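You operate a simulated robot arm through the tools that you are given. There is no shell and no other tool. Be economical: measure what you need, move in short steps, check, and stop when the job is done.

You run a simulated robot arm. Do the job below in one go: nothing can be reset, and whatever is moved stays where it is left.

## Task
Take the brown clip carton on the top of the timber table and put it away on the top of the fitting table. Take the short wooden batten that says "L570" from the top of the timber table and put it on the air cover. Put the white bottle marked "primer" from the top of the fitting table on the shelf of the rack table. Turn the teal dial to 12. Fetch the teal clip carton and set it on the top of the gauge table. Put the teal socket box on the shelf of the rack table. Put the can marked "W230" from the top of the gauge table on the shelf of the gauge table and the can that says "W472" on the shelf of the rack table. Open the drawer of the timber table. The order is free. Set down upright: brown clip carton, white bottle, teal clip carton, can.

It is judged by the outcome, as a careful person would: the job done as asked, and still so three seconds after it is handed in. It fails if anything else is knocked over, pushed out of place, dropped, spilled or broken. Lids that push on must go on centred and level and be pressed home; caps that screw on are set level and turned clockwise until they are tight.

## Robot
A 6-joint arm with a fingered hand on a trunk, on a base that drives. Base frame: it is fixed to the floor where the robot stands at the start and does not move with it; the origin is under the middle of the robot, x ahead of it, y to its left, z up. Readings come in m, degrees, newtons and seconds.
With the tool pointing down near the work surface it reaches from about 0.22 to 0.48 m from the robot's upright axis, wherever it stands. Its first joint turns from -166.0 to 166.0 degrees. Places, roughly: air cover [1, 4.5, 0.75]; brown clip carton [0.5, 0, 0.75]; can with the yellow side, grey can, orange can [-1.5, -1, 0.75]; drawer of the timber table [0.6, 1.1, 0.8]; shelf of the gauge table [-1.6, -1.2, 0.3]; shelf of the rack table [1.1, 2.5, 0.3]; short wooden batten [0.5, 0.25, 0.75]; teal dial [0.5, -0.8, 0.8]; teal socket box (6x6x5 cm) [0.5, -1.2, 0.8]; top of the fitting table [0.7, -0.8, 0.8]; top of the gauge table (124x24 cm) [-1.64, -1.08, 0.8]; white bottle [0.5, -0.5, 0.75]. Payload 2.3 kg.
The TCP is the grasp point between the finger pads, 0.022 m short of the fingertips. In the tool frame z runs along the fingers and y along their closing line. Largest opening 0.112 m; the body of the gripper starts 0.06 m behind the TCP. The gripper is a hand of 3 fingers: y runs from the thumb to the fingers, the wrist lies at [0, 0, -0.218] in the tool frame, and closing takes about 1.5 s.
Orientation is told as [roll, pitch, yaw] about the base's x, y, z axes, in that order, counted from this pose: with the fingers straight down and closing along the base's y, the tool's x points along the base's -x, its y along +y and its z along -z.

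## Interface
- The arm moves only by the tool arm_command. Its argument "deltas" is a list of rows, each an object of numbers (a shift or turn left out is 0, a gripper value left out holds the last): "grip": the gripper command, from -1 (fully open) to 1 (shut), values between in proportion; "x", "y", "z": the shift along the base's x, y, z in m; "ax", "ay", "az": the turn, a rotation vector about the base's x, y, z in rad. In form: [{"grip": .., "x": .., "y": .., "z": .., "ax": .., "ay": .., "az": ..}, ...]. A call has 1 to 12 rows; each row shifts and turns the commanded pose from where the row before left it. Rows are played at 5 a second. More than 0.05 m and 8.6 degrees between two rows, or a gripper value outside its range, and nothing of the call is played. Where a pose cannot be reached the arm comes as near as it can. A force on the tool above 40 N (or 10 N above the force at the start of the call, whichever is more), or a blocked arm, ends the call early, and 0.2 s more pass. Each finger travels about 0.072 m/s and halts on what it meets, pressing with about 34 N; the grip force reading is that of the motor and also rises with nothing between the fingers. The clock runs only during rows and for 0.2 s after the last one: add rows that do not move to give the fingers time. It gives the time, the measured TCP pose, the force on the tool (base axes), the opening and the grip force at its end, in the units of the frame above (readings bear some noise), with the torque about the TCP (base axes, N m) and any sound that the robot's microphone picked up.
- Cameras (640 x 400 px; columns grow to the right, rows downward): "scene" is now at [0.0023, 0.1024, 1.588]; the picture's right is [-0.52, -0.86, 0.00], its down [-0.71, 0.43, -0.56] and it looks along [0.48, -0.29, -0.83] (base axes); focal length 286 px, centre (320, 200). "wrist" rides on the gripper at [0.066, 0.003, -0.08] in the tool frame; the picture's right is [-0.05, 1.00, 0.00], its down [-0.77, -0.04, -0.64] and it looks along [-0.64, -0.03, 0.77] (tool axes); focal length 275 px, centre (320, 200). There is no depth. A picture from a camera that has moved, and an enlarged one, comes with that camera's place and axes in the base frame and with its lens.
- grab_frame(camera): a new picture of that camera. It takes no simulated time.
- lift_body(by): slides the trunk up (or, below 0, down) by that many m; the arm and the scene camera ride with it, the base frame stays. It gives what a move gives, with no picture.
- steer(legs): drives the robot by 1 to 6 legs, each [ahead, left, turn to the left] in m, m and degrees, along the robot's own axes; the way and the turn of a leg run together, so that a leg with both is an arc; at most 1.5 m and 180 degrees a leg. The arm and the cameras ride along, it lands a little off, and it stops where it bumps. It gives what a move gives.
- hand_shape(shape): the hand has 3 fingers and takes this shape, open, in about a second: jaw (thumb against the fingers, like two jaws); tri (thumb and two fingers); tip (a fingertip pinch); poke (one finger out to press); point (the index stretched); flat (the hand flat); cup (the hand cupped); fist (a fist). The gripper value then closes the fingers along that shape, each until it touches; the sizes above hold for jaw. It gives what a move gives, with no picture.
- pan_tilt(pan, tilt): turns the head with the scene camera to pan (to the left, within 155 degrees either way) and tilt (down, from -29 to 69), counted from straight ahead of the robot. It gives what a move gives.
- zoom(camera, box): a new picture of the part [left, top, right, bottom] of that camera's present view, enlarged. It takes no simulated time.
- job_done(): hands the job in; it is judged then, once.

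Work in short steps. Places have to be worked out from the pictures, the camera data and where the tool is seen: move nearer, look again, correct. Check each grasp and each placing, and mend what went wrong. You have 483 turns and 236 pictures in all, those below and enlarged ones among them. Open the gripper and draw the arm clear of the work before you hand the job in, unless the task says otherwise; then end with one line.

The tools are called as a command line: name --argument value ..., lists and objects as JSON in quotes. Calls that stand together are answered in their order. arm_command: Moves the arm, as the interface text tells. Its arguments: {"type":"object","properties":{"deltas":{"type":"array"}},"required":["deltas"]} The other tools are called the same way: lift_body (by) slides the trunk up or down; hand_shape (shape) gives the hand a shape; steer (legs) drives the base; pan_tilt (pan, tilt) turns the head that bears the scene camera; grab_frame (camera) takes a picture; zoom (camera, box) takes an enlarged picture of a part of a camera's view; job_done () hands the job in.

At the start:

```text
time_s: 0.0
eef_pos: [0.2646, -0.1404, 1.1321]
tool_rot: [0.0, 0.0, -0.2]
wrist_force: [-1.0, -0.6, 0.4]
moment: [0.0, -0.03, 0.01]
width: 0.1119
finger_force: 0.1
shape: jaw
trunk travel left (down, up): [-0.525, 0.065]
robot x, y, heading: [0.0037, -0.0008, -0.0]
head pan, tilt: [-31.1, 56.0]
```

scene: 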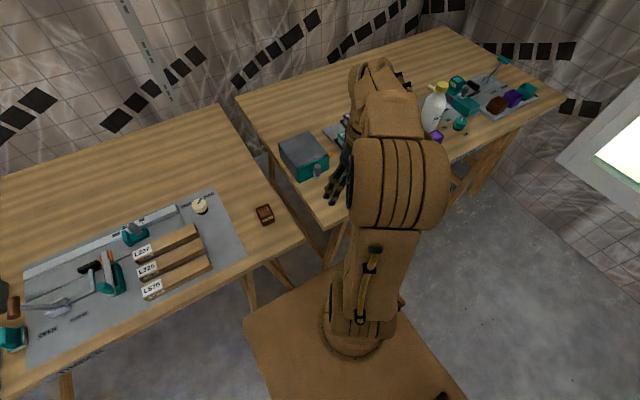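
wrist: 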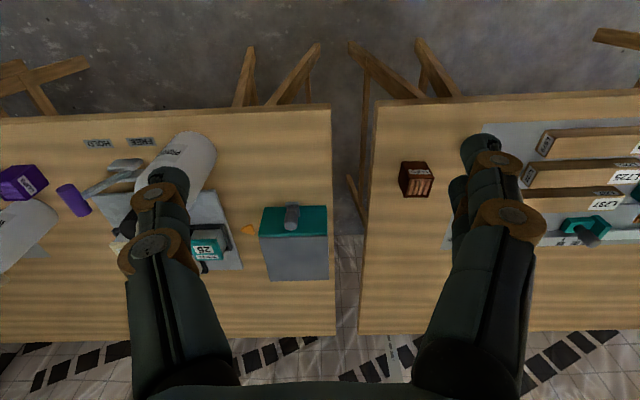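

The first pictures show the timber table ahead-left and the fitting table ahead-right. I'll look around with the head before moving anything.

pan_tilt --pan 50 --tilt 45

grab_frame --camera "scene"

pan_tilt --pan -55 --tilt 40

grab_frame --camera "scene"

pan_tilt --pan -140 --tilt 25

grab_frame --camera "scene"

pan_tilt --pan 80 --tilt 15

grab_frame --camera "scene"

```text
time_s: 1.5
eef_pos: [0.2649, -0.1401, 1.1319]
tool_rot: [-0.1, 0.1, -0.1]
wrist_force: [0.6, 0.3, -0.5]
moment: [0.02, -0.01, -0.01]
width: 0.1119
finger_force: 0.1
shape: jaw
trunk travel left (down, up): [-0.525, 0.065]
robot x, y, heading: [0.0012, 0.002, 0.3]
head pan, tilt: [50.0, 45.0]
```

```text
233 pictures are left
camera scene: at [-0.0062, 0.2013, 1.6027], right [0.77, -0.64, 0.0], down [-0.45, -0.54, -0.71], along [0.45, 0.54, -0.71], focal length 286 px, centre (320, 200)
```

scene: 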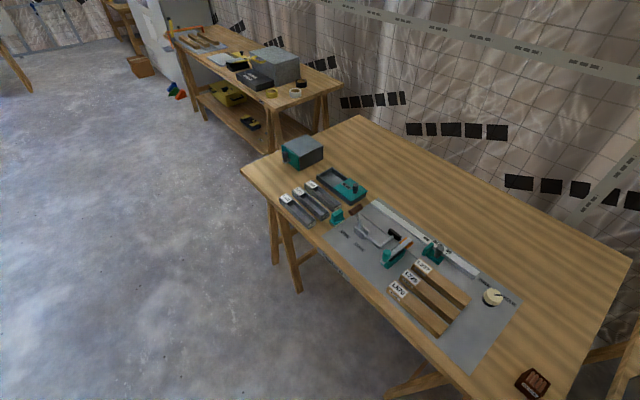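

```text
time_s: 3.4
eef_pos: [0.2656, -0.1408, 1.1315]
tool_rot: [-0.1, 0.0, -0.1]
wrist_force: [-0.1, 0.3, 0.2]
moment: [0.01, -0.01, 0.0]
width: 0.1118
finger_force: 0.1
shape: jaw
trunk travel left (down, up): [-0.525, 0.065]
robot x, y, heading: [-0.0019, 0.0033, -0.1]
head pan, tilt: [-55.0, 40.0]
```

```text
232 pictures are left
camera scene: at [-0.0098, 0.0695, 1.61], right [-0.82, -0.57, 0.0], down [-0.37, 0.53, -0.77], along [0.44, -0.63, -0.64], focal length 286 px, centre (320, 200)
```

scene: 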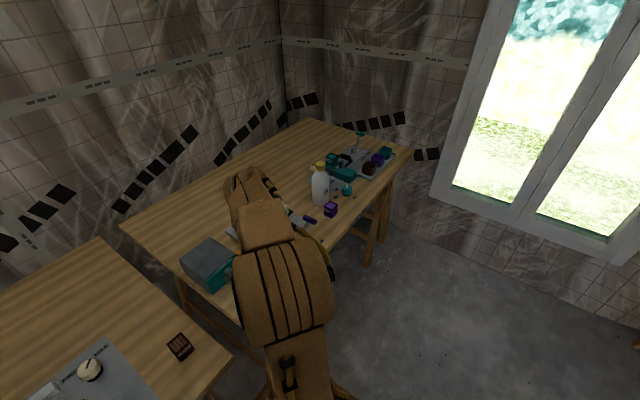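

```text
time_s: 5.0
eef_pos: [0.2654, -0.14, 1.1306]
tool_rot: [0.0, 0.0, -0.1]
wrist_force: [-0.5, 0.4, 1.1]
moment: [0.0, -0.01, -0.03]
width: 0.1119
finger_force: 0.1
shape: jaw
trunk travel left (down, up): [-0.525, 0.065]
robot x, y, heading: [-0.0051, 0.0044, -0.0]
head pan, tilt: [-140.0, 25.0]
```

```text
231 pictures are left
camera scene: at [-0.1291, 0.0798, 1.6333], right [-0.64, 0.77, 0.0], down [0.32, 0.27, -0.91], along [-0.69, -0.58, -0.42], focal length 286 px, centre (320, 200)
```

scene: 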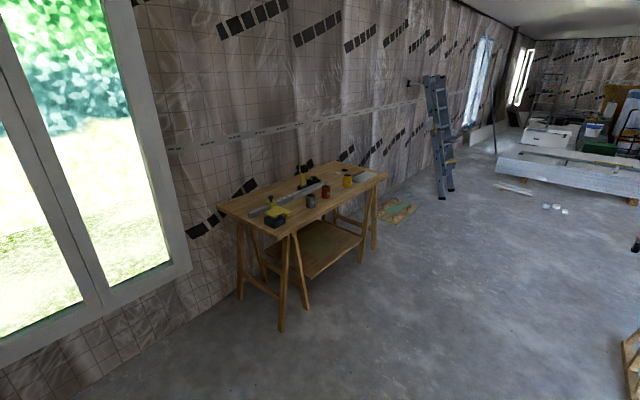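

```text
time_s: 8.1
eef_pos: [0.2644, -0.1399, 1.1298]
tool_rot: [0.0, 0.1, 0.0]
wrist_force: [0.2, 0.0, -1.0]
moment: [-0.01, -0.03, 0.01]
width: 0.1117
finger_force: 0.1
shape: jaw
trunk travel left (down, up): [-0.525, 0.065]
robot x, y, heading: [-0.0002, -0.0007, 0.0]
head pan, tilt: [80.0, 15.0]
```

```text
230 pictures are left
camera scene: at [-0.0423, 0.2311, 1.6495], right [0.98, -0.17, 0.0], down [-0.04, -0.25, -0.97], along [0.17, 0.95, -0.26], focal length 286 px, centre (320, 200)
```

scene: 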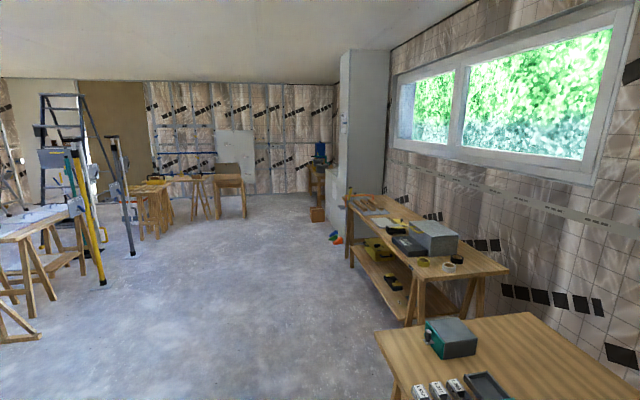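

The cabinets with drawers sit on the table tops, and the arm hides the fitting table. I'll drive right to stand in front of the fitting table and look at it.

steer --legs '[[-0.1, -0.75, 0]]'

pan_tilt --pan -20 --tilt 50

grab_frame --camera "scene"

grab_frame --camera "wrist"

```text
time_s: 12.2
eef_pos: [0.1571, -0.8846, 1.1308]
tool_rot: [0.0, 0.0, -1.0]
wrist_force: [-0.1, -0.3, 0.1]
moment: [0.01, -0.01, 0.01]
width: 0.1118
finger_force: 0.0
shape: jaw
trunk travel left (down, up): [-0.525, 0.065]
robot x, y, heading: [-0.1048, -0.739, -0.9]
head pan, tilt: [80.0, 15.0]
```

```text
time_s: 13.9
eef_pos: [0.1589, -0.884, 1.1314]
tool_rot: [0.0, -0.1, -0.9]
wrist_force: [-0.1, 0.0, -0.9]
moment: [0.0, 0.0, -0.02]
width: 0.1118
finger_force: 0.1
shape: jaw
trunk travel left (down, up): [-0.525, 0.065]
robot x, y, heading: [-0.1049, -0.7418, -0.8]
head pan, tilt: [-20.0, 50.0]
```

```text
229 pictures are left
camera scene: at [-0.0896, -0.6278, 1.5958], right [-0.35, -0.94, 0.0], down [-0.72, 0.27, -0.64], along [0.6, -0.23, -0.77], focal length 286 px, centre (320, 200)
```

scene: 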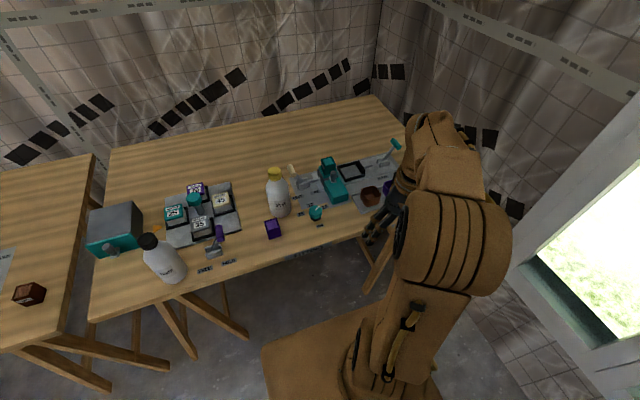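

```text
228 pictures are left
camera wrist: at [0.0913, -0.8803, 1.212], right [0.06, 1.0, 0.0], down [0.77, -0.05, 0.64], along [0.64, -0.04, -0.77], focal length 275 px, centre (320, 200)
```

wrist: 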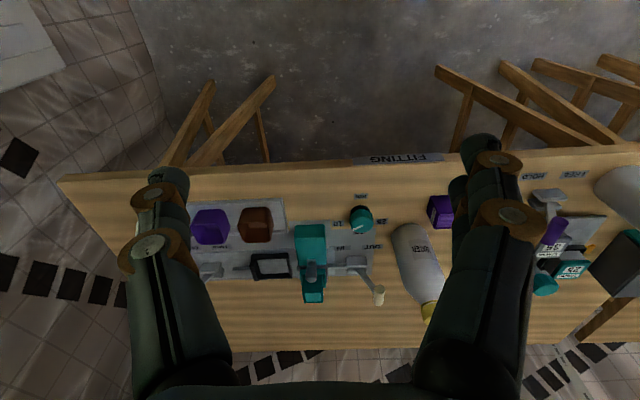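

Two white bottles are in view, so I'll zoom in to read the labels.

zoom --camera "scene" --box '[80, 160, 240, 290]'

zoom --camera "scene" --box '[240, 130, 410, 250]'

zoom --camera "wrist" --box '[180, 160, 460, 340]'

```text
3.08 times, centred on (160, 225) of scene
camera zoom: at [-0.0896, -0.6278, 1.5958], right [-0.35, -0.94, 0.0], down [-0.72, 0.27, -0.64], along [0.6, -0.23, -0.77], focal length 880 px, centre (812, 123)
```

zoom: 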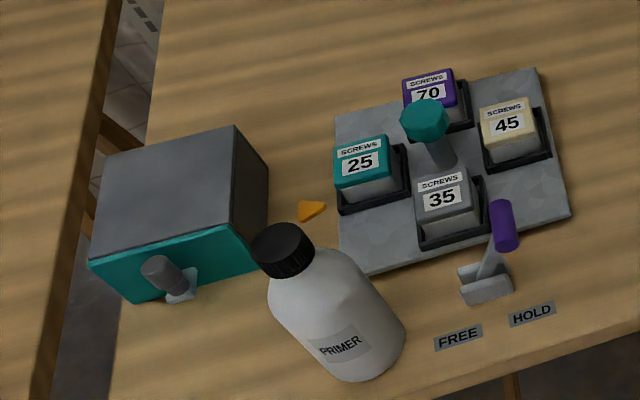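

```text
3.33 times, centred on (325, 190) of scene
camera zoom: at [-0.0896, -0.6278, 1.5958], right [-0.35, -0.94, 0.0], down [-0.72, 0.27, -0.64], along [0.6, -0.23, -0.77], focal length 953 px, centre (303, 233)
```

zoom: 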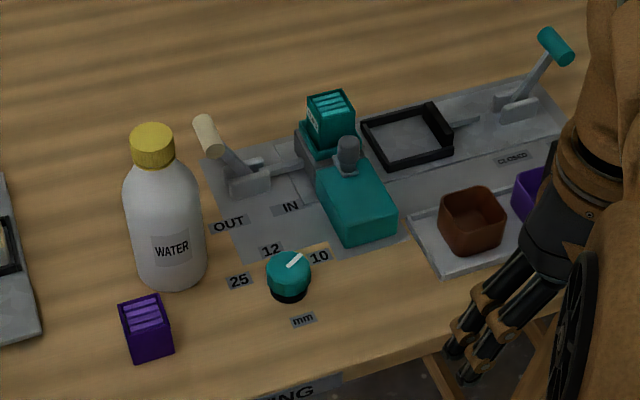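

```text
2.22 times, centred on (320, 250) of wrist
camera zoom: at [0.0913, -0.8803, 1.212], right [0.06, 1.0, 0.0], down [0.77, -0.05, 0.64], along [0.64, -0.04, -0.77], focal length 612 px, centre (320, 89)
```

zoom: 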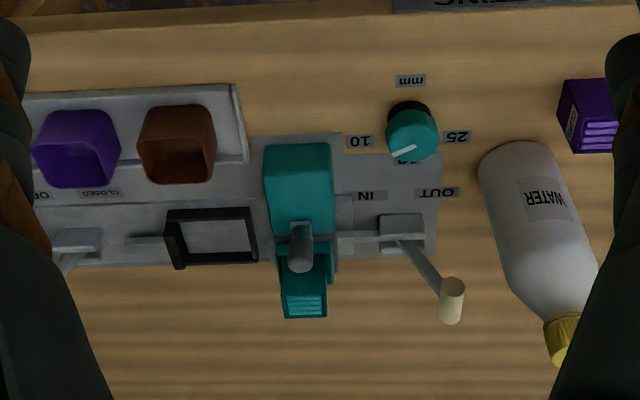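

The primer bottle is the black-capped one. The teal clip carton seems to sit in a holder behind a teal block with a knob, so I'll drive further right for a clearer view.

steer --legs '[[0.05, -0.55, 0]]'

pan_tilt --pan 15 --tilt 50

grab_frame --camera "scene"

zoom --camera "scene" --box '[150, 90, 350, 230]'

```text
time_s: 17.1
eef_pos: [0.203, -1.4413, 1.132]
tool_rot: [0.1, 0.0, -0.7]
wrist_force: [-0.1, -0.3, 1.0]
moment: [0.0, 0.04, -0.01]
width: 0.1116
finger_force: 0.1
shape: jaw
trunk travel left (down, up): [-0.525, 0.065]
robot x, y, heading: [-0.06, -1.2958, -0.8]
head pan, tilt: [-20.0, 50.0]
```

```text
time_s: 18.1
eef_pos: [0.2019, -1.4419, 1.1317]
tool_rot: [0.1, 0.0, -0.8]
wrist_force: [0.9, -0.6, 0.4]
moment: [-0.02, 0.0, 0.04]
width: 0.1119
finger_force: 0.0
shape: jaw
trunk travel left (down, up): [-0.525, 0.065]
robot x, y, heading: [-0.0598, -1.2955, -0.5]
head pan, tilt: [15.0, 50.0]
```

```text
224 pictures are left
camera scene: at [-0.0436, -1.1394, 1.5958], right [0.25, -0.97, 0.0], down [-0.74, -0.19, -0.64], along [0.62, 0.16, -0.77], focal length 286 px, centre (320, 200)
```

scene: 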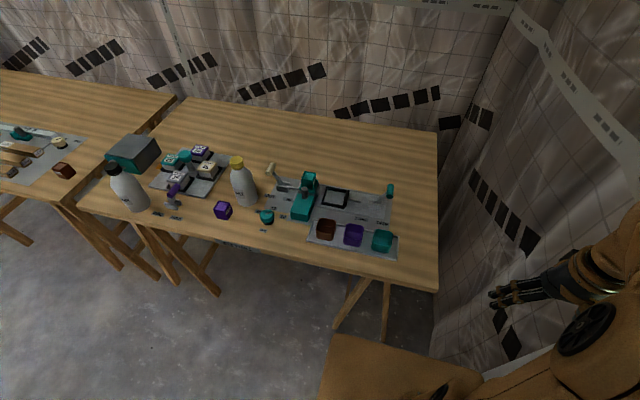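

```text
2.86 times, centred on (250, 160) of scene
camera zoom: at [-0.0436, -1.1394, 1.5958], right [0.25, -0.97, 0.0], down [-0.74, -0.19, -0.64], along [0.62, 0.16, -0.77], focal length 817 px, centre (520, 314)
```

zoom: 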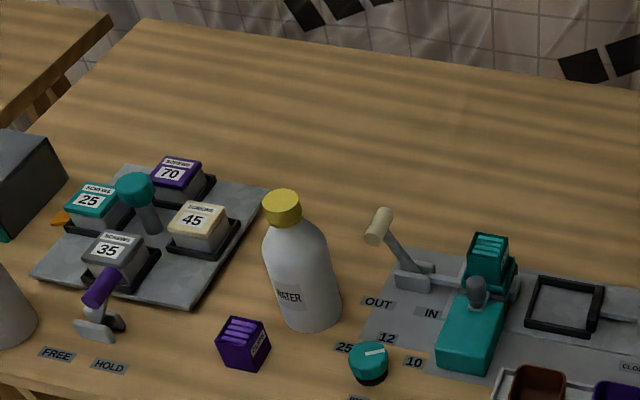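

I need to know how far the base reaches ahead of the axis, so I'll look straight down at it.

pan_tilt --pan 10 --tilt 69

grab_frame --camera "scene"

```text
time_s: 19.0
eef_pos: [0.2018, -1.4406, 1.1314]
tool_rot: [0.0, 0.1, -0.7]
wrist_force: [0.6, 0.2, -0.3]
moment: [0.03, 0.03, -0.01]
width: 0.1119
finger_force: 0.1
shape: jaw
trunk travel left (down, up): [-0.525, 0.065]
robot x, y, heading: [-0.0627, -1.2991, -0.5]
head pan, tilt: [10.0, 68.8]
```

```text
222 pictures are left
camera scene: at [-0.063, -1.1492, 1.5739], right [0.16, -0.99, 0.0], down [-0.92, -0.15, -0.36], along [0.36, 0.06, -0.93], focal length 286 px, centre (320, 200)
```

scene: 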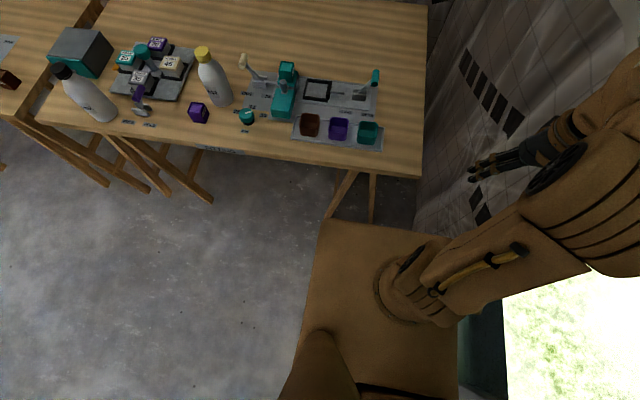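

The dial is near (0.51, -0.81). I'll go in front of it and edge ahead, checking the base against the table edge.

steer --legs '[[0, 0.4, 0.5], [0.1, 0, 0]]'

grab_frame --camera "scene"

grab_frame --camera "wrist"

```text
time_s: 22.2
eef_pos: [0.3079, -1.0391, 1.132]
tool_rot: [0.1, 0.0, 0.0]
wrist_force: [1.3, 0.3, 0.4]
moment: [0.0, 0.05, 0.07]
width: 0.1118
finger_force: 0.0
shape: jaw
trunk travel left (down, up): [-0.525, 0.065]
robot x, y, heading: [0.0416, -0.8975, -0.1]
head pan, tilt: [10.0, 68.8]
```

```text
221 pictures are left
camera scene: at [0.0386, -0.7505, 1.5739], right [0.17, -0.98, 0.0], down [-0.92, -0.16, -0.36], along [0.36, 0.06, -0.93], focal length 286 px, centre (320, 200)
```

scene: 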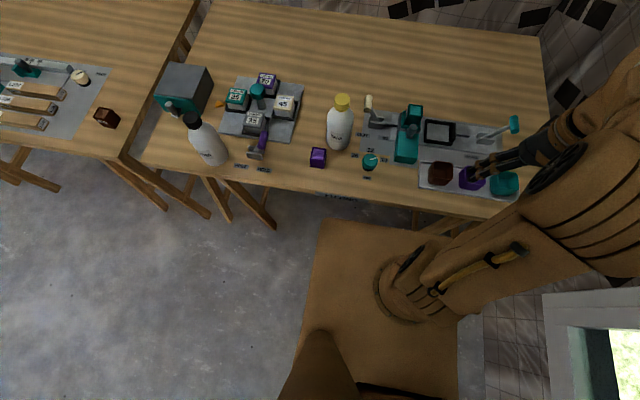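

```text
220 pictures are left
camera wrist: at [0.2403, -1.0364, 1.2118], right [0.05, 1.0, 0.0], down [0.77, -0.04, 0.64], along [0.64, -0.03, -0.77], focal length 275 px, centre (320, 200)
```

wrist: 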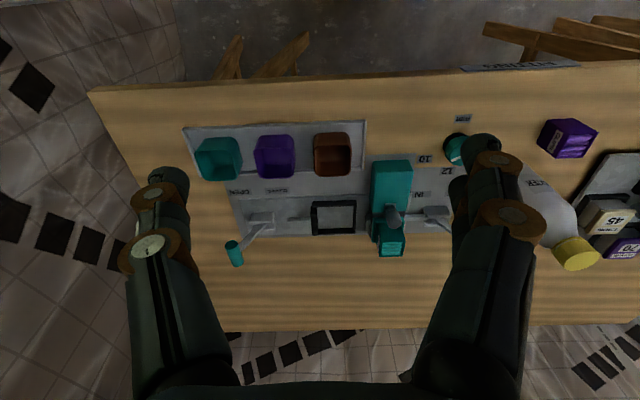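

I'll move the hand a bit closer to see the teal carton's holder and the dial with the wrist camera.

arm_command --deltas '[{"y": 0.05, "x": 0.0}, {"y": 0.05}, {"y": 0.05}, {"y": 0.0}]'

zoom --camera "wrist" --box '[160, 80, 480, 280]'

zoom --camera "scene" --box '[340, 80, 540, 210]'

```text
time_s: 23.2
eef_pos: [0.3044, -0.8881, 1.1318]
tool_rot: [0.0, 0.0, -0.1]
wrist_force: [-0.1, 0.1, 0.1]
moment: [-0.01, 0.01, -0.02]
width: 0.1118
finger_force: 0.1
shape: jaw
trunk travel left (down, up): [-0.525, 0.065]
robot x, y, heading: [0.0422, -0.8993, -0.1]
head pan, tilt: [10.0, 68.8]
```

```text
2.00 times, centred on (320, 180) of wrist
camera zoom: at [0.2378, -0.8853, 1.2125], right [0.05, 1.0, 0.0], down [0.77, -0.04, 0.64], along [0.64, -0.03, -0.77], focal length 551 px, centre (320, 240)
```

zoom: 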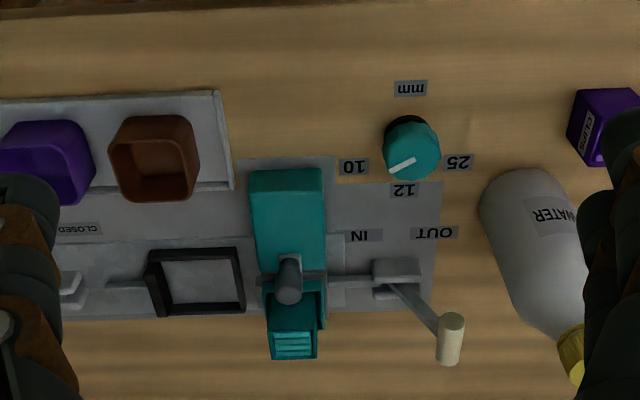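

```text
3.08 times, centred on (440, 145) of scene
camera zoom: at [0.0378, -0.751, 1.5739], right [0.17, -0.98, 0.0], down [-0.92, -0.16, -0.36], along [0.36, 0.06, -0.93], focal length 880 px, centre (-49, 369)
```

zoom: 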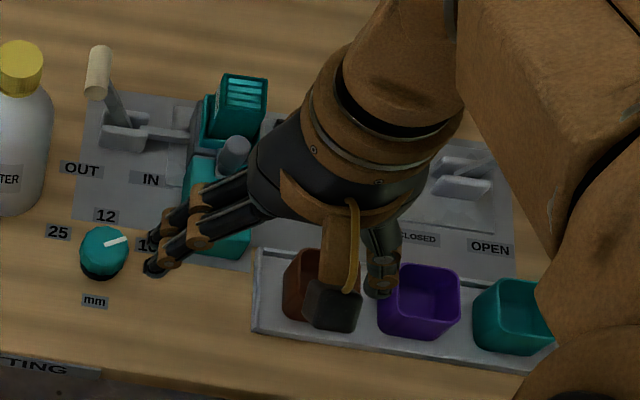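

The carton seems to stand in a raised holder. I'll extend the hand forward, still well above everything, for a nearer look.

arm_command --deltas '[{"x": 0.05, "z": -0.02}, {"x": 0.05, "z": -0.02}, {"x": 0.03, "y": -0.02, "z": -0.02}, {}]'

grab_frame --camera "wrist"

zoom --camera "wrist" --box '[230, 80, 430, 280]'

```text
refused: row 1 steps farther than a row can; nothing moved
```

```text
217 pictures are left
camera wrist: at [0.2378, -0.8853, 1.2125], right [0.05, 1.0, 0.0], down [0.77, -0.04, 0.64], along [0.64, -0.03, -0.77], focal length 275 px, centre (320, 200)
```

wrist: 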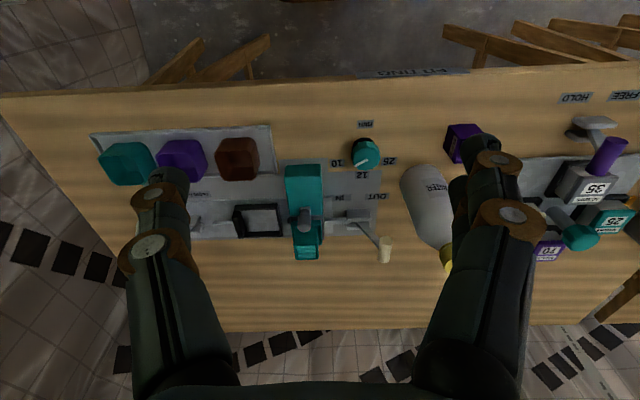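

```text
2.00 times, centred on (330, 180) of wrist
camera zoom: at [0.2378, -0.8853, 1.2125], right [0.05, 1.0, 0.0], down [0.77, -0.04, 0.64], along [0.64, -0.03, -0.77], focal length 551 px, centre (300, 240)
```

zoom: 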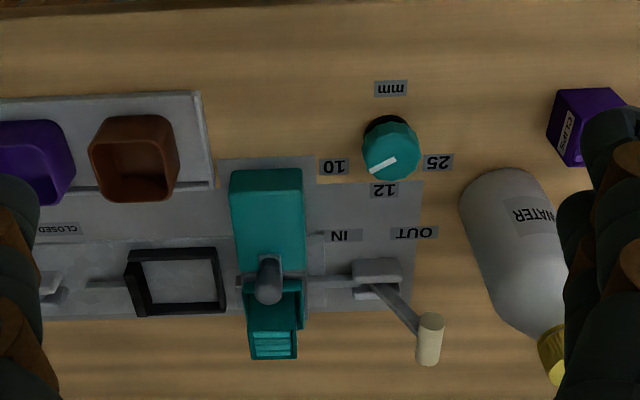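

Row steps are limited to 0.05 m in total length. Retrying with smaller ones.

arm_command --deltas '[{"x": 0.04, "z": -0.025}, {"x": 0.04, "z": -0.025}, {"x": 0.04, "y": -0.02, "z": -0.02}, {}]'

zoom --camera "wrist" --box '[190, 80, 450, 280]'

```text
time_s: 24.2
eef_pos: [0.4252, -0.9073, 1.0621]
tool_rot: [0.0, -0.1, 0.0]
wrist_force: [0.5, 0.8, 0.4]
moment: [-0.01, -0.02, 0.0]
width: 0.1119
finger_force: 0.0
shape: jaw
trunk travel left (down, up): [-0.525, 0.065]
robot x, y, heading: [0.0437, -0.8991, -0.1]
head pan, tilt: [10.0, 68.8]
```

```text
2.00 times, centred on (320, 180) of wrist
camera zoom: at [0.3582, -0.9042, 1.143], right [0.05, 1.0, 0.0], down [0.77, -0.04, 0.64], along [0.64, -0.03, -0.77], focal length 551 px, centre (320, 240)
```

zoom: 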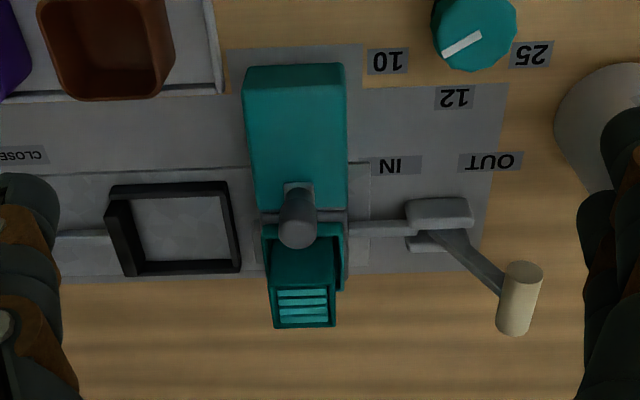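

I'll check the holder from the head camera's oblique angle.

pan_tilt --pan -14 --tilt 48

zoom --camera "scene" --box '[240, 130, 400, 270]'

```text
time_s: 25.1
eef_pos: [0.4264, -0.9076, 1.0624]
tool_rot: [0.0, -0.1, -0.1]
wrist_force: [0.9, -0.3, -0.4]
moment: [0.0, 0.02, -0.02]
width: 0.1118
finger_force: 0.1
shape: jaw
trunk travel left (down, up): [-0.525, 0.065]
robot x, y, heading: [0.0459, -0.9016, 0.0]
head pan, tilt: [-14.0, 48.0]
```

```text
2.86 times, centred on (320, 200) of scene
camera zoom: at [0.059, -0.779, 1.5985], right [-0.24, -0.97, 0.0], down [-0.72, 0.18, -0.67], along [0.65, -0.16, -0.74], focal length 817 px, centre (320, 200)
```

zoom: 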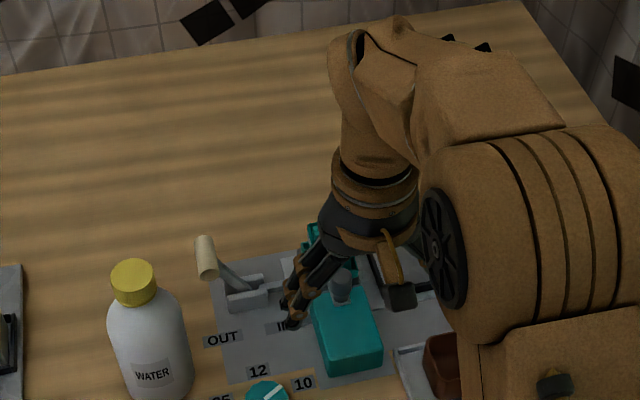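

The arm blocks the view; I'll swing it aside to the right and look again.

arm_command --deltas '[{"x": -0.04, "y": -0.03}, {"x": -0.04, "y": -0.03}, {"x": -0.03, "y": -0.04}, {"x": -0.03, "y": -0.04}, {"y": -0.05}, {"y": -0.05}, {}]'

zoom --camera "scene" --box '[270, 170, 370, 250]'

```text
time_s: 26.7
eef_pos: [0.2868, -1.1466, 1.0617]
tool_rot: [0.0, -0.1, 0.0]
wrist_force: [-0.7, 0.9, -0.2]
moment: [-0.03, 0.01, 0.0]
width: 0.1115
finger_force: 0.0
shape: jaw
trunk travel left (down, up): [-0.525, 0.065]
robot x, y, heading: [0.0415, -0.9011, 0.1]
head pan, tilt: [-14.0, 48.0]
```

```text
5.00 times, centred on (320, 210) of scene
camera zoom: at [0.0592, -0.7783, 1.5985], right [-0.24, -0.97, 0.0], down [-0.72, 0.18, -0.67], along [0.65, -0.16, -0.74], focal length 1430 px, centre (320, 150)
```

zoom: 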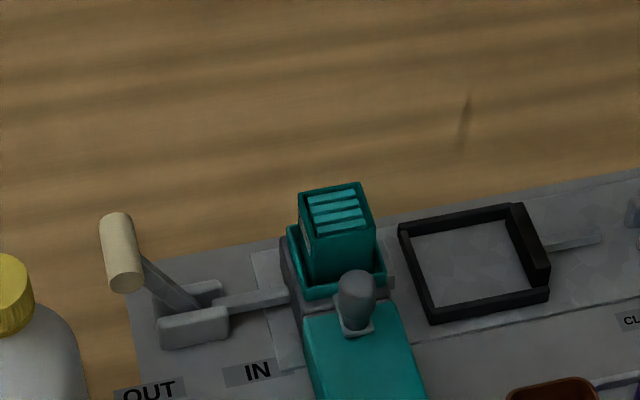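

The carton's upper half stands clear of a teal tray, so it should lift out from above. First the dial: I'll bring the hand above and behind it to measure it closely.

arm_command --deltas '[{"x": 0.01, "y": 0.045}, {"x": 0.01, "y": 0.045}, {"x": 0.01, "y": 0.045}, {"x": 0.01, "y": 0.045}, {"x": 0.01, "y": 0.045}, {"x": 0.01, "y": 0.045}, {"x": 0.01, "y": 0.045}, {"y": 0.025}, {}]'

grab_frame --camera "wrist"

zoom --camera "wrist" --box '[240, 80, 400, 180]'

```text
time_s: 28.7
eef_pos: [0.3589, -0.8102, 1.0608]
tool_rot: [-0.1, 0.0, 0.0]
wrist_force: [0.5, 0.1, 0.5]
moment: [0.0, -0.03, 0.0]
width: 0.1121
finger_force: 0.0
shape: jaw
trunk travel left (down, up): [-0.525, 0.065]
robot x, y, heading: [0.0428, -0.8998, 0.1]
head pan, tilt: [-14.0, 48.0]
```

```text
212 pictures are left
camera wrist: at [0.2912, -0.8071, 1.1412], right [0.05, 1.0, 0.0], down [0.77, -0.04, 0.64], along [0.64, -0.03, -0.77], focal length 275 px, centre (320, 200)
```

wrist: 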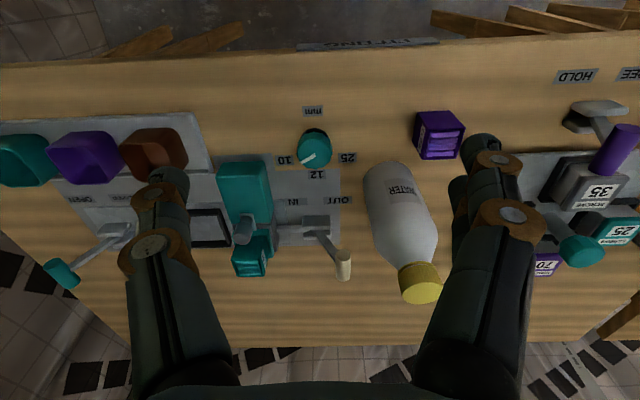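

```text
4.00 times, centred on (320, 130) of wrist
camera zoom: at [0.2912, -0.8071, 1.1412], right [0.05, 1.0, 0.0], down [0.77, -0.04, 0.64], along [0.64, -0.03, -0.77], focal length 1101 px, centre (320, 480)
```

zoom: 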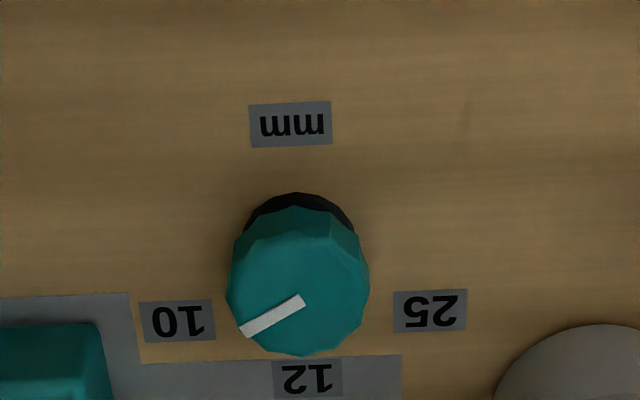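

Triangulating the label "12" from two views puts the table top at z≈0.80, with the dial centre at about (0.476, -0.823). I'll move above it with a narrower opening and recheck.

arm_command --deltas '[{"x": 0.04, "y": -0.004, "z": -0.025, "grip": -0.5}, {"x": 0.04, "y": -0.004, "z": -0.025}, {"x": 0.037, "y": -0.004, "z": -0.03}, {"z": -0.045}, {}]'

grab_frame --camera "wrist"

pan_tilt --pan -5 --tilt 55

grab_frame --camera "scene"

```text
time_s: 29.9
eef_pos: [0.4754, -0.8196, 0.9362]
tool_rot: [-0.1, -0.1, 0.0]
wrist_force: [0.0, -0.8, -0.4]
moment: [-0.06, 0.03, -0.03]
width: 0.0839
finger_force: 0.1
shape: jaw
trunk travel left (down, up): [-0.525, 0.065]
robot x, y, heading: [0.0446, -0.9003, -0.4]
head pan, tilt: [-14.0, 48.0]
```

```text
210 pictures are left
camera wrist: at [0.4082, -0.8166, 1.0172], right [0.05, 1.0, 0.0], down [0.77, -0.04, 0.64], along [0.64, -0.03, -0.77], focal length 275 px, centre (320, 200)
```

wrist: 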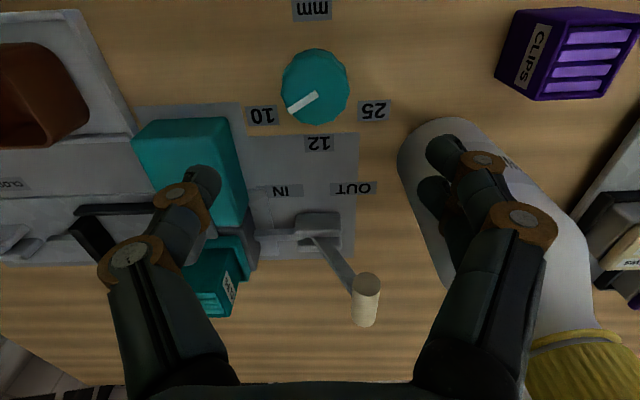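

```text
time_s: 30.6
eef_pos: [0.4756, -0.8194, 0.9363]
tool_rot: [0.0, -0.1, 0.0]
wrist_force: [0.0, 0.4, -0.5]
moment: [0.02, 0.0, -0.02]
width: 0.0843
finger_force: 0.0
shape: jaw
trunk travel left (down, up): [-0.525, 0.065]
robot x, y, heading: [0.0395, -0.8976, 0.0]
head pan, tilt: [-5.0, 55.0]
```

```text
209 pictures are left
camera scene: at [0.0545, -0.7664, 1.5893], right [-0.09, -1.0, 0.0], down [-0.82, 0.07, -0.57], along [0.57, -0.05, -0.82], focal length 286 px, centre (320, 200)
```

scene: 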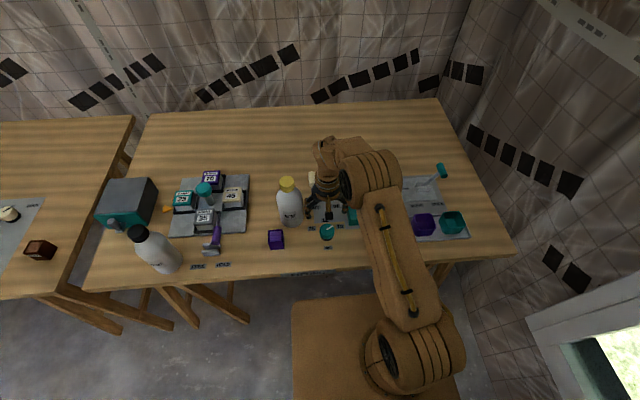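

Both views agree on the dial at (0.475, -0.822) with the pointer at about -58°, near "10", so it needs roughly +60° about z. I'll descend and close on it.

arm_command --deltas '[{"z": -0.04, "y": -0.002}, {"z": -0.04}, {"z": -0.024}, {}, {"grip": 0.0}, {"grip": 0.3}, {"grip": 0.5}, {}]'

grab_frame --camera "wrist"

```text
time_s: 32.4
eef_pos: [0.4758, -0.8241, 0.8339]
tool_rot: [-0.1, 0.0, -0.1]
wrist_force: [3.3, 0.3, -1.8]
moment: [-0.03, -0.01, 0.03]
width: 0.0353
finger_force: 34.0
shape: jaw
trunk travel left (down, up): [-0.525, 0.065]
robot x, y, heading: [0.0424, -0.9015, 0.1]
head pan, tilt: [-5.0, 55.0]
```

```text
208 pictures are left
camera wrist: at [0.4086, -0.8216, 0.915], right [0.05, 1.0, 0.0], down [0.77, -0.04, 0.64], along [0.64, -0.03, -0.77], focal length 275 px, centre (320, 200)
```

wrist: 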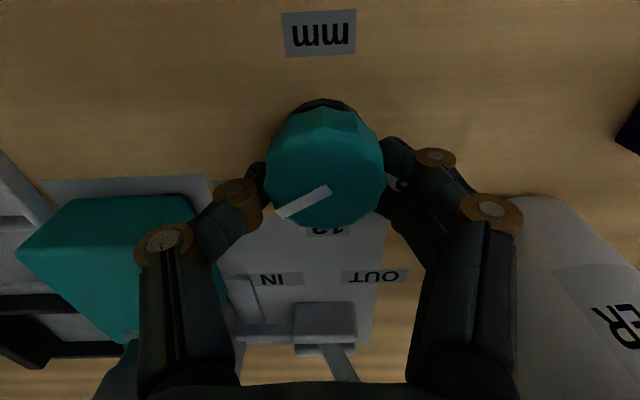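

The grip is a chord on the far side: width is 0.035 against a dial of about 0.045, so the true centre is near x=0.466. I'll open, shift back 9 mm and regrip.

arm_command --deltas '[{"grip": -0.2}, {"grip": -0.4}, {"x": -0.009}, {"grip": 0.0}, {"grip": 0.3}, {"grip": 0.4}, {}]'

grab_frame --camera "wrist"

```text
time_s: 34.0
eef_pos: [0.4662, -0.825, 0.8345]
tool_rot: [-0.1, 0.0, 0.1]
wrist_force: [-2.1, 0.9, -2.5]
moment: [0.01, 0.0, 0.05]
width: 0.0359
finger_force: 34.1
shape: jaw
trunk travel left (down, up): [-0.525, 0.065]
robot x, y, heading: [0.0456, -0.8991, 0.0]
head pan, tilt: [-5.0, 55.0]
```

```text
207 pictures are left
camera wrist: at [0.3985, -0.8211, 0.9145], right [0.05, 1.0, 0.0], down [0.77, -0.04, 0.64], along [0.64, -0.03, -0.77], focal length 275 px, centre (320, 200)
```

wrist: 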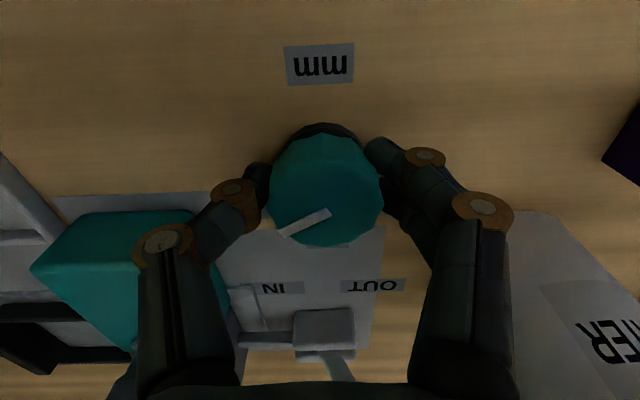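

The grip sits across the dial now. I'll rotate it about +58° in small steps, watching torque.

arm_command --deltas '[{"az": 0.127, "x": 0.002}, {"az": 0.127}, {"az": 0.127}, {"az": 0.127}, {}]'

grab_frame --camera "wrist"

```text
time_s: 35.2
eef_pos: [0.4659, -0.8256, 0.8333]
tool_rot: [0.0, -0.2, 29.2]
wrist_force: [-1.6, -9.7, 5.5]
moment: [-0.16, -0.02, -0.03]
width: 0.0359
finger_force: 34.3
shape: jaw
trunk travel left (down, up): [-0.525, 0.065]
robot x, y, heading: [0.0411, -0.898, -0.0]
head pan, tilt: [-5.0, 55.0]
```

```text
206 pictures are left
camera wrist: at [0.4062, -0.855, 0.914], right [-0.45, 0.89, 0.0], down [0.69, 0.34, 0.64], along [0.57, 0.29, -0.77], focal length 275 px, centre (320, 200)
```

wrist: 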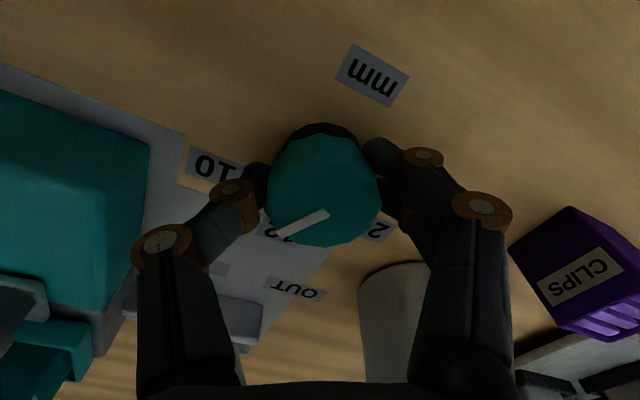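

The dial is turning with the hand. I'll turn the remaining ~29°.

arm_command --deltas '[{"az": 0.127}, {"az": 0.127}, {"az": 0.127}, {"az": 0.125}, {}]'

grab_frame --camera "wrist"

```text
time_s: 36.4
eef_pos: [0.4664, -0.8256, 0.833]
tool_rot: [0.0, -0.2, 58.3]
wrist_force: [5.6, -10.4, 13.2]
moment: [-0.24, -0.19, -0.02]
width: 0.0363
finger_force: 34.5
shape: jaw
trunk travel left (down, up): [-0.525, 0.065]
robot x, y, heading: [0.0398, -0.8958, -0.0]
head pan, tilt: [-5.0, 55.0]
```

```text
205 pictures are left
camera wrist: at [0.4285, -0.8804, 0.9134], right [-0.82, 0.57, 0.0], down [0.44, 0.63, 0.64], along [0.36, 0.53, -0.77], focal length 275 px, centre (320, 200)
```

wrist: 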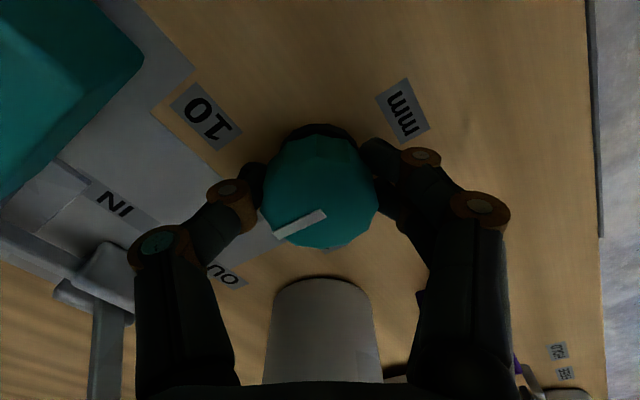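

The pointer has turned with the hand throughout. Opening and rising straight up to verify.

arm_command --deltas '[{"grip": 0.1}, {"grip": -0.2}, {"grip": -0.4}, {}, {"z": 0.04}, {"z": 0.045}, {"z": 0.045}, {"z": 0.045}, {}]'

zoom --camera "scene" --box '[280, 190, 380, 260]'

zoom --camera "wrist" --box '[200, 0, 440, 150]'

```text
time_s: 38.4
eef_pos: [0.4664, -0.8252, 1.0064]
tool_rot: [-0.1, 0.0, 58.2]
wrist_force: [-0.1, 0.3, 0.6]
moment: [0.0, 0.0, -0.01]
width: 0.0782
finger_force: 0.0
shape: jaw
trunk travel left (down, up): [-0.525, 0.065]
robot x, y, heading: [0.0382, -0.9004, -0.0]
head pan, tilt: [-5.0, 55.0]
```

```text
5.71 times, centred on (330, 225) of scene
camera zoom: at [0.0548, -0.7663, 1.5893], right [-0.09, -1.0, 0.0], down [-0.82, 0.07, -0.57], along [0.57, -0.05, -0.82], focal length 1634 px, centre (263, 57)
```

zoom: 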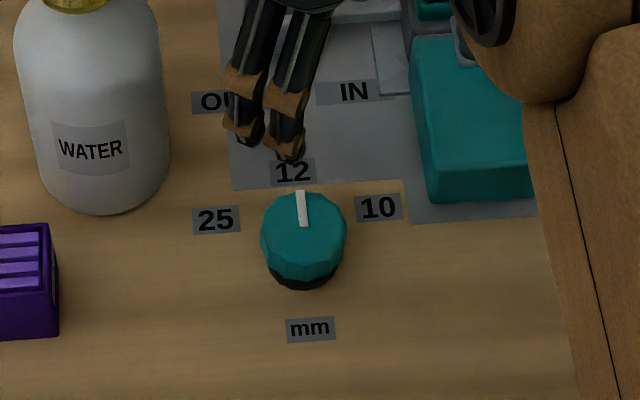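

```text
2.67 times, centred on (320, 75) of wrist
camera zoom: at [0.4282, -0.8795, 1.0868], right [-0.82, 0.57, 0.0], down [0.44, 0.64, 0.64], along [0.36, 0.52, -0.77], focal length 734 px, centre (320, 533)
```

zoom: 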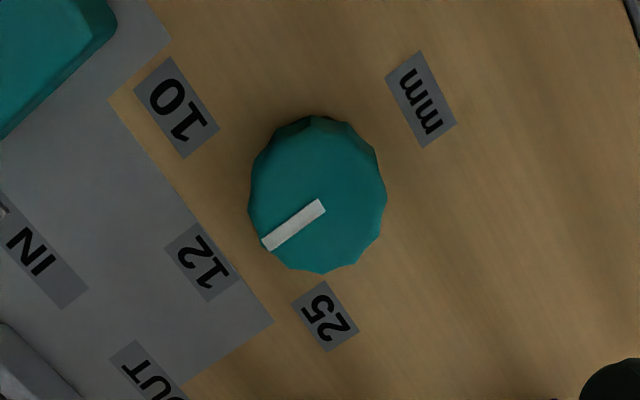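

The dial reads 12. Next the teal carton, whose top is at about (0.65, -0.933, 0.866). The base must come closer, so I'll go ahead a little and check the clearance to the table.

steer --legs '[[0.06, 0, 0]]'

pan_tilt --pan 0 --tilt 69

grab_frame --camera "scene"

```text
time_s: 39.4
eef_pos: [0.5288, -0.8248, 1.0059]
tool_rot: [0.1, 0.1, 58.0]
wrist_force: [0.6, -0.3, -0.3]
moment: [0.0, 0.0, -0.01]
width: 0.0781
finger_force: 0.0
shape: jaw
trunk travel left (down, up): [-0.525, 0.065]
robot x, y, heading: [0.1042, -0.8991, -0.0]
head pan, tilt: [-5.0, 55.0]
```

```text
time_s: 40.1
eef_pos: [0.5264, -0.8243, 1.0061]
tool_rot: [0.0, -0.1, 58.1]
wrist_force: [0.2, 0.5, -0.3]
moment: [0.01, 0.01, 0.01]
width: 0.0782
finger_force: 0.1
shape: jaw
trunk travel left (down, up): [-0.525, 0.065]
robot x, y, heading: [0.1005, -0.9006, 0.3]
head pan, tilt: [0.0, 68.8]
```

```text
202 pictures are left
camera scene: at [0.0993, -0.7601, 1.5739], right [0.0, -1.0, 0.0], down [-0.93, 0.0, -0.36], along [0.36, 0.0, -0.93], focal length 286 px, centre (320, 200)
```

scene: 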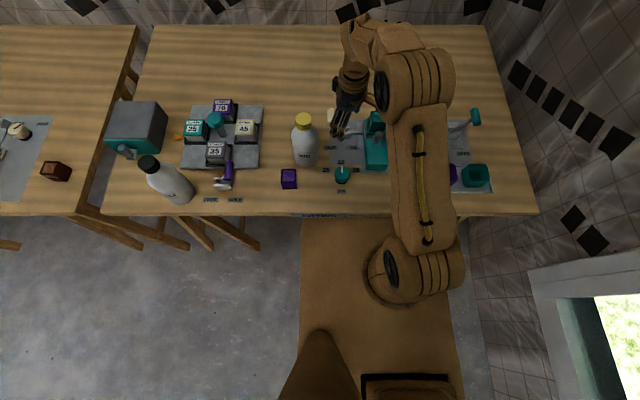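

To learn whether that brown platform is a low base or a high trunk plate, I'll raise the trunk 5 cm and compare its size in the picture.

lift_body --by 0.06

grab_frame --camera "scene"

```text
time_s: 41.1
eef_pos: [0.5274, -0.8255, 1.0654]
tool_rot: [0.0, 0.0, 58.1]
wrist_force: [0.2, 0.2, 0.4]
moment: [-0.01, 0.01, 0.01]
width: 0.078
finger_force: 0.0
shape: jaw
trunk travel left (down, up): [-0.585, 0.005]
robot x, y, heading: [0.1008, -0.9011, 0.2]
head pan, tilt: [0.0, 68.8]
```

```text
201 pictures are left
camera scene: at [0.0996, -0.76, 1.6339], right [0.0, -1.0, 0.0], down [-0.93, 0.0, -0.36], along [0.36, 0.0, -0.93], focal length 286 px, centre (320, 200)
```

scene: 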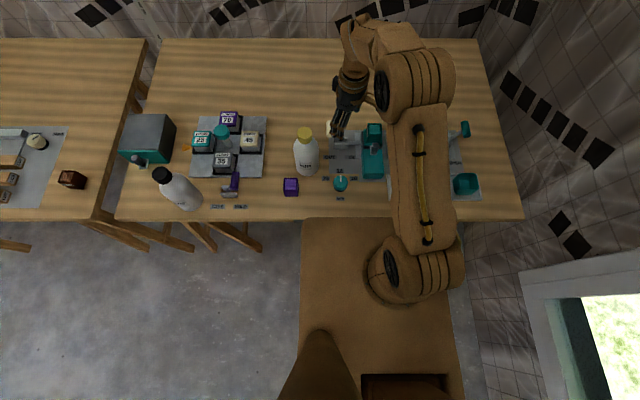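

The platform hides the table edge, so it is a trunk plate above table height and can overhang. I'll go ahead in small steps, watching for a bump.

steer --legs '[[0.06, 0, 0]]'

steer --legs '[[0.05, 0, 0]]'

grab_frame --camera "scene"

```text
time_s: 42.1
eef_pos: [0.587, -0.8253, 1.0653]
tool_rot: [0.1, 0.1, 58.1]
wrist_force: [-0.2, -0.3, 0.2]
moment: [0.04, 0.01, 0.02]
width: 0.0781
finger_force: 0.2
shape: jaw
trunk travel left (down, up): [-0.585, 0.005]
robot x, y, heading: [0.1578, -0.8982, 0.1]
head pan, tilt: [0.0, 68.8]
```

```text
time_s: 43.0
eef_pos: [0.6367, -0.8246, 1.0652]
tool_rot: [-0.1, 0.0, 58.2]
wrist_force: [0.5, 0.0, 0.0]
moment: [0.0, 0.0, 0.03]
width: 0.0784
finger_force: 0.0
shape: jaw
trunk travel left (down, up): [-0.585, 0.005]
robot x, y, heading: [0.2108, -0.9002, 0.1]
head pan, tilt: [0.0, 68.8]
```

```text
200 pictures are left
camera scene: at [0.2097, -0.7601, 1.6339], right [0.0, -1.0, 0.0], down [-0.93, 0.0, -0.36], along [0.36, 0.0, -0.93], focal length 286 px, centre (320, 200)
```

scene: 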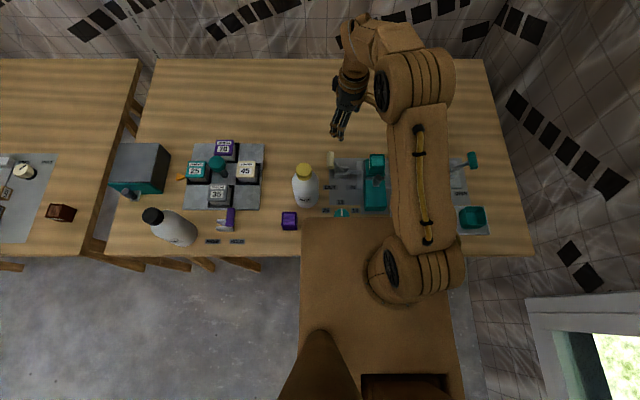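

The plate overhangs the table without a bump. Now I'll turn the hand back to yaw 0 and bring it above the teal carton for a close look.

arm_command --deltas '[{"az": -0.145, "y": -0.02}, {"az": -0.145, "y": -0.02}, {"az": -0.145, "y": -0.02}, {"az": -0.145, "y": -0.02}, {"az": -0.145, "y": -0.02}, {"az": -0.145}, {"az": -0.143}, {}]'

grab_frame --camera "wrist"

```text
time_s: 44.8
eef_pos: [0.6352, -0.9264, 1.0663]
tool_rot: [0.0, -0.1, -0.1]
wrist_force: [-0.1, 0.2, 0.2]
moment: [0.0, -0.01, -0.02]
width: 0.0782
finger_force: 0.1
shape: jaw
trunk travel left (down, up): [-0.585, 0.005]
robot x, y, heading: [0.2127, -0.9007, -0.2]
head pan, tilt: [0.0, 68.8]
```

```text
199 pictures are left
camera wrist: at [0.5689, -0.9224, 1.1463], right [0.05, 1.0, 0.0], down [0.77, -0.04, 0.64], along [0.64, -0.03, -0.77], focal length 275 px, centre (320, 200)
```

wrist: 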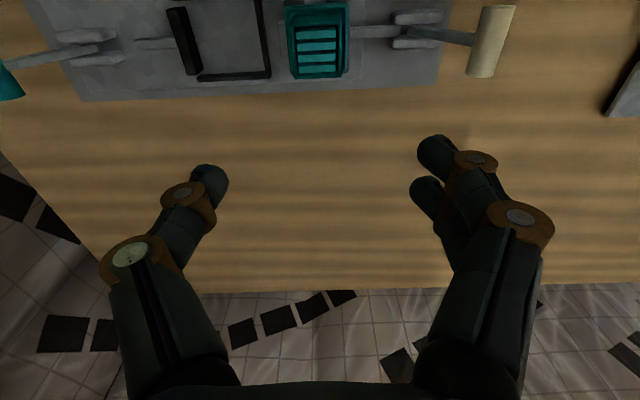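

Combining views, the carton top is about (0.62, -0.925) at z≈0.90. I'll go lower and slightly back to refine that.

arm_command --deltas '[{"x": -0.04, "z": -0.025}, {"x": -0.02, "z": -0.03}, {}]'

grab_frame --camera "wrist"

```text
time_s: 45.6
eef_pos: [0.5732, -0.9259, 1.01]
tool_rot: [-0.1, -0.2, 0.0]
wrist_force: [0.6, 0.6, 0.3]
moment: [0.05, 0.0, 0.0]
width: 0.0781
finger_force: 0.0
shape: jaw
trunk travel left (down, up): [-0.585, 0.005]
robot x, y, heading: [0.2128, -0.8977, 0.0]
head pan, tilt: [0.0, 68.8]
```

```text
198 pictures are left
camera wrist: at [0.5071, -0.9234, 1.0902], right [0.05, 1.0, 0.0], down [0.77, -0.04, 0.64], along [0.64, -0.03, -0.77], focal length 275 px, centre (320, 200)
```

wrist: 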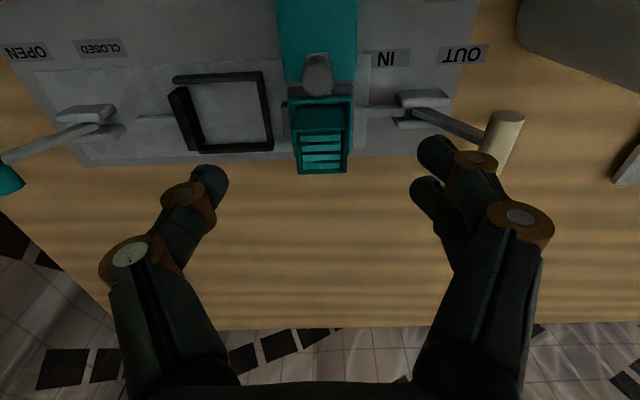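

The carton top is fixed at (0.620, -0.926, 0.893), 41 mm wide, with the tray rim at about 0.845. I'll move above it and descend so the fingertips stop just above the rim.

arm_command --deltas '[{"x": 0.047, "z": -0.01}, {"z": -0.04}, {"z": -0.04}, {"z": -0.04}, {"z": -0.008}, {}]'

grab_frame --camera "wrist"

```text
time_s: 47.0
eef_pos: [0.6224, -0.9259, 0.8739]
tool_rot: [0.0, 0.0, 0.0]
wrist_force: [-0.4, -0.1, 0.1]
moment: [-0.03, 0.02, -0.01]
width: 0.0779
finger_force: 0.1
shape: jaw
trunk travel left (down, up): [-0.585, 0.005]
robot x, y, heading: [0.2111, -0.8977, 0.0]
head pan, tilt: [0.0, 68.8]
```

```text
197 pictures are left
camera wrist: at [0.5549, -0.9232, 0.9535], right [0.05, 1.0, 0.0], down [0.77, -0.04, 0.64], along [0.64, -0.03, -0.77], focal length 275 px, centre (320, 200)
```

wrist: 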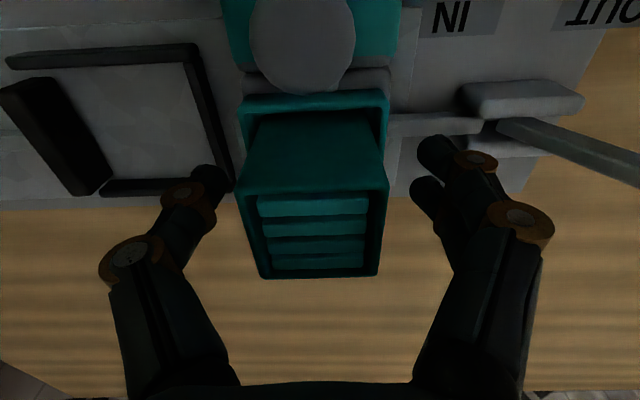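

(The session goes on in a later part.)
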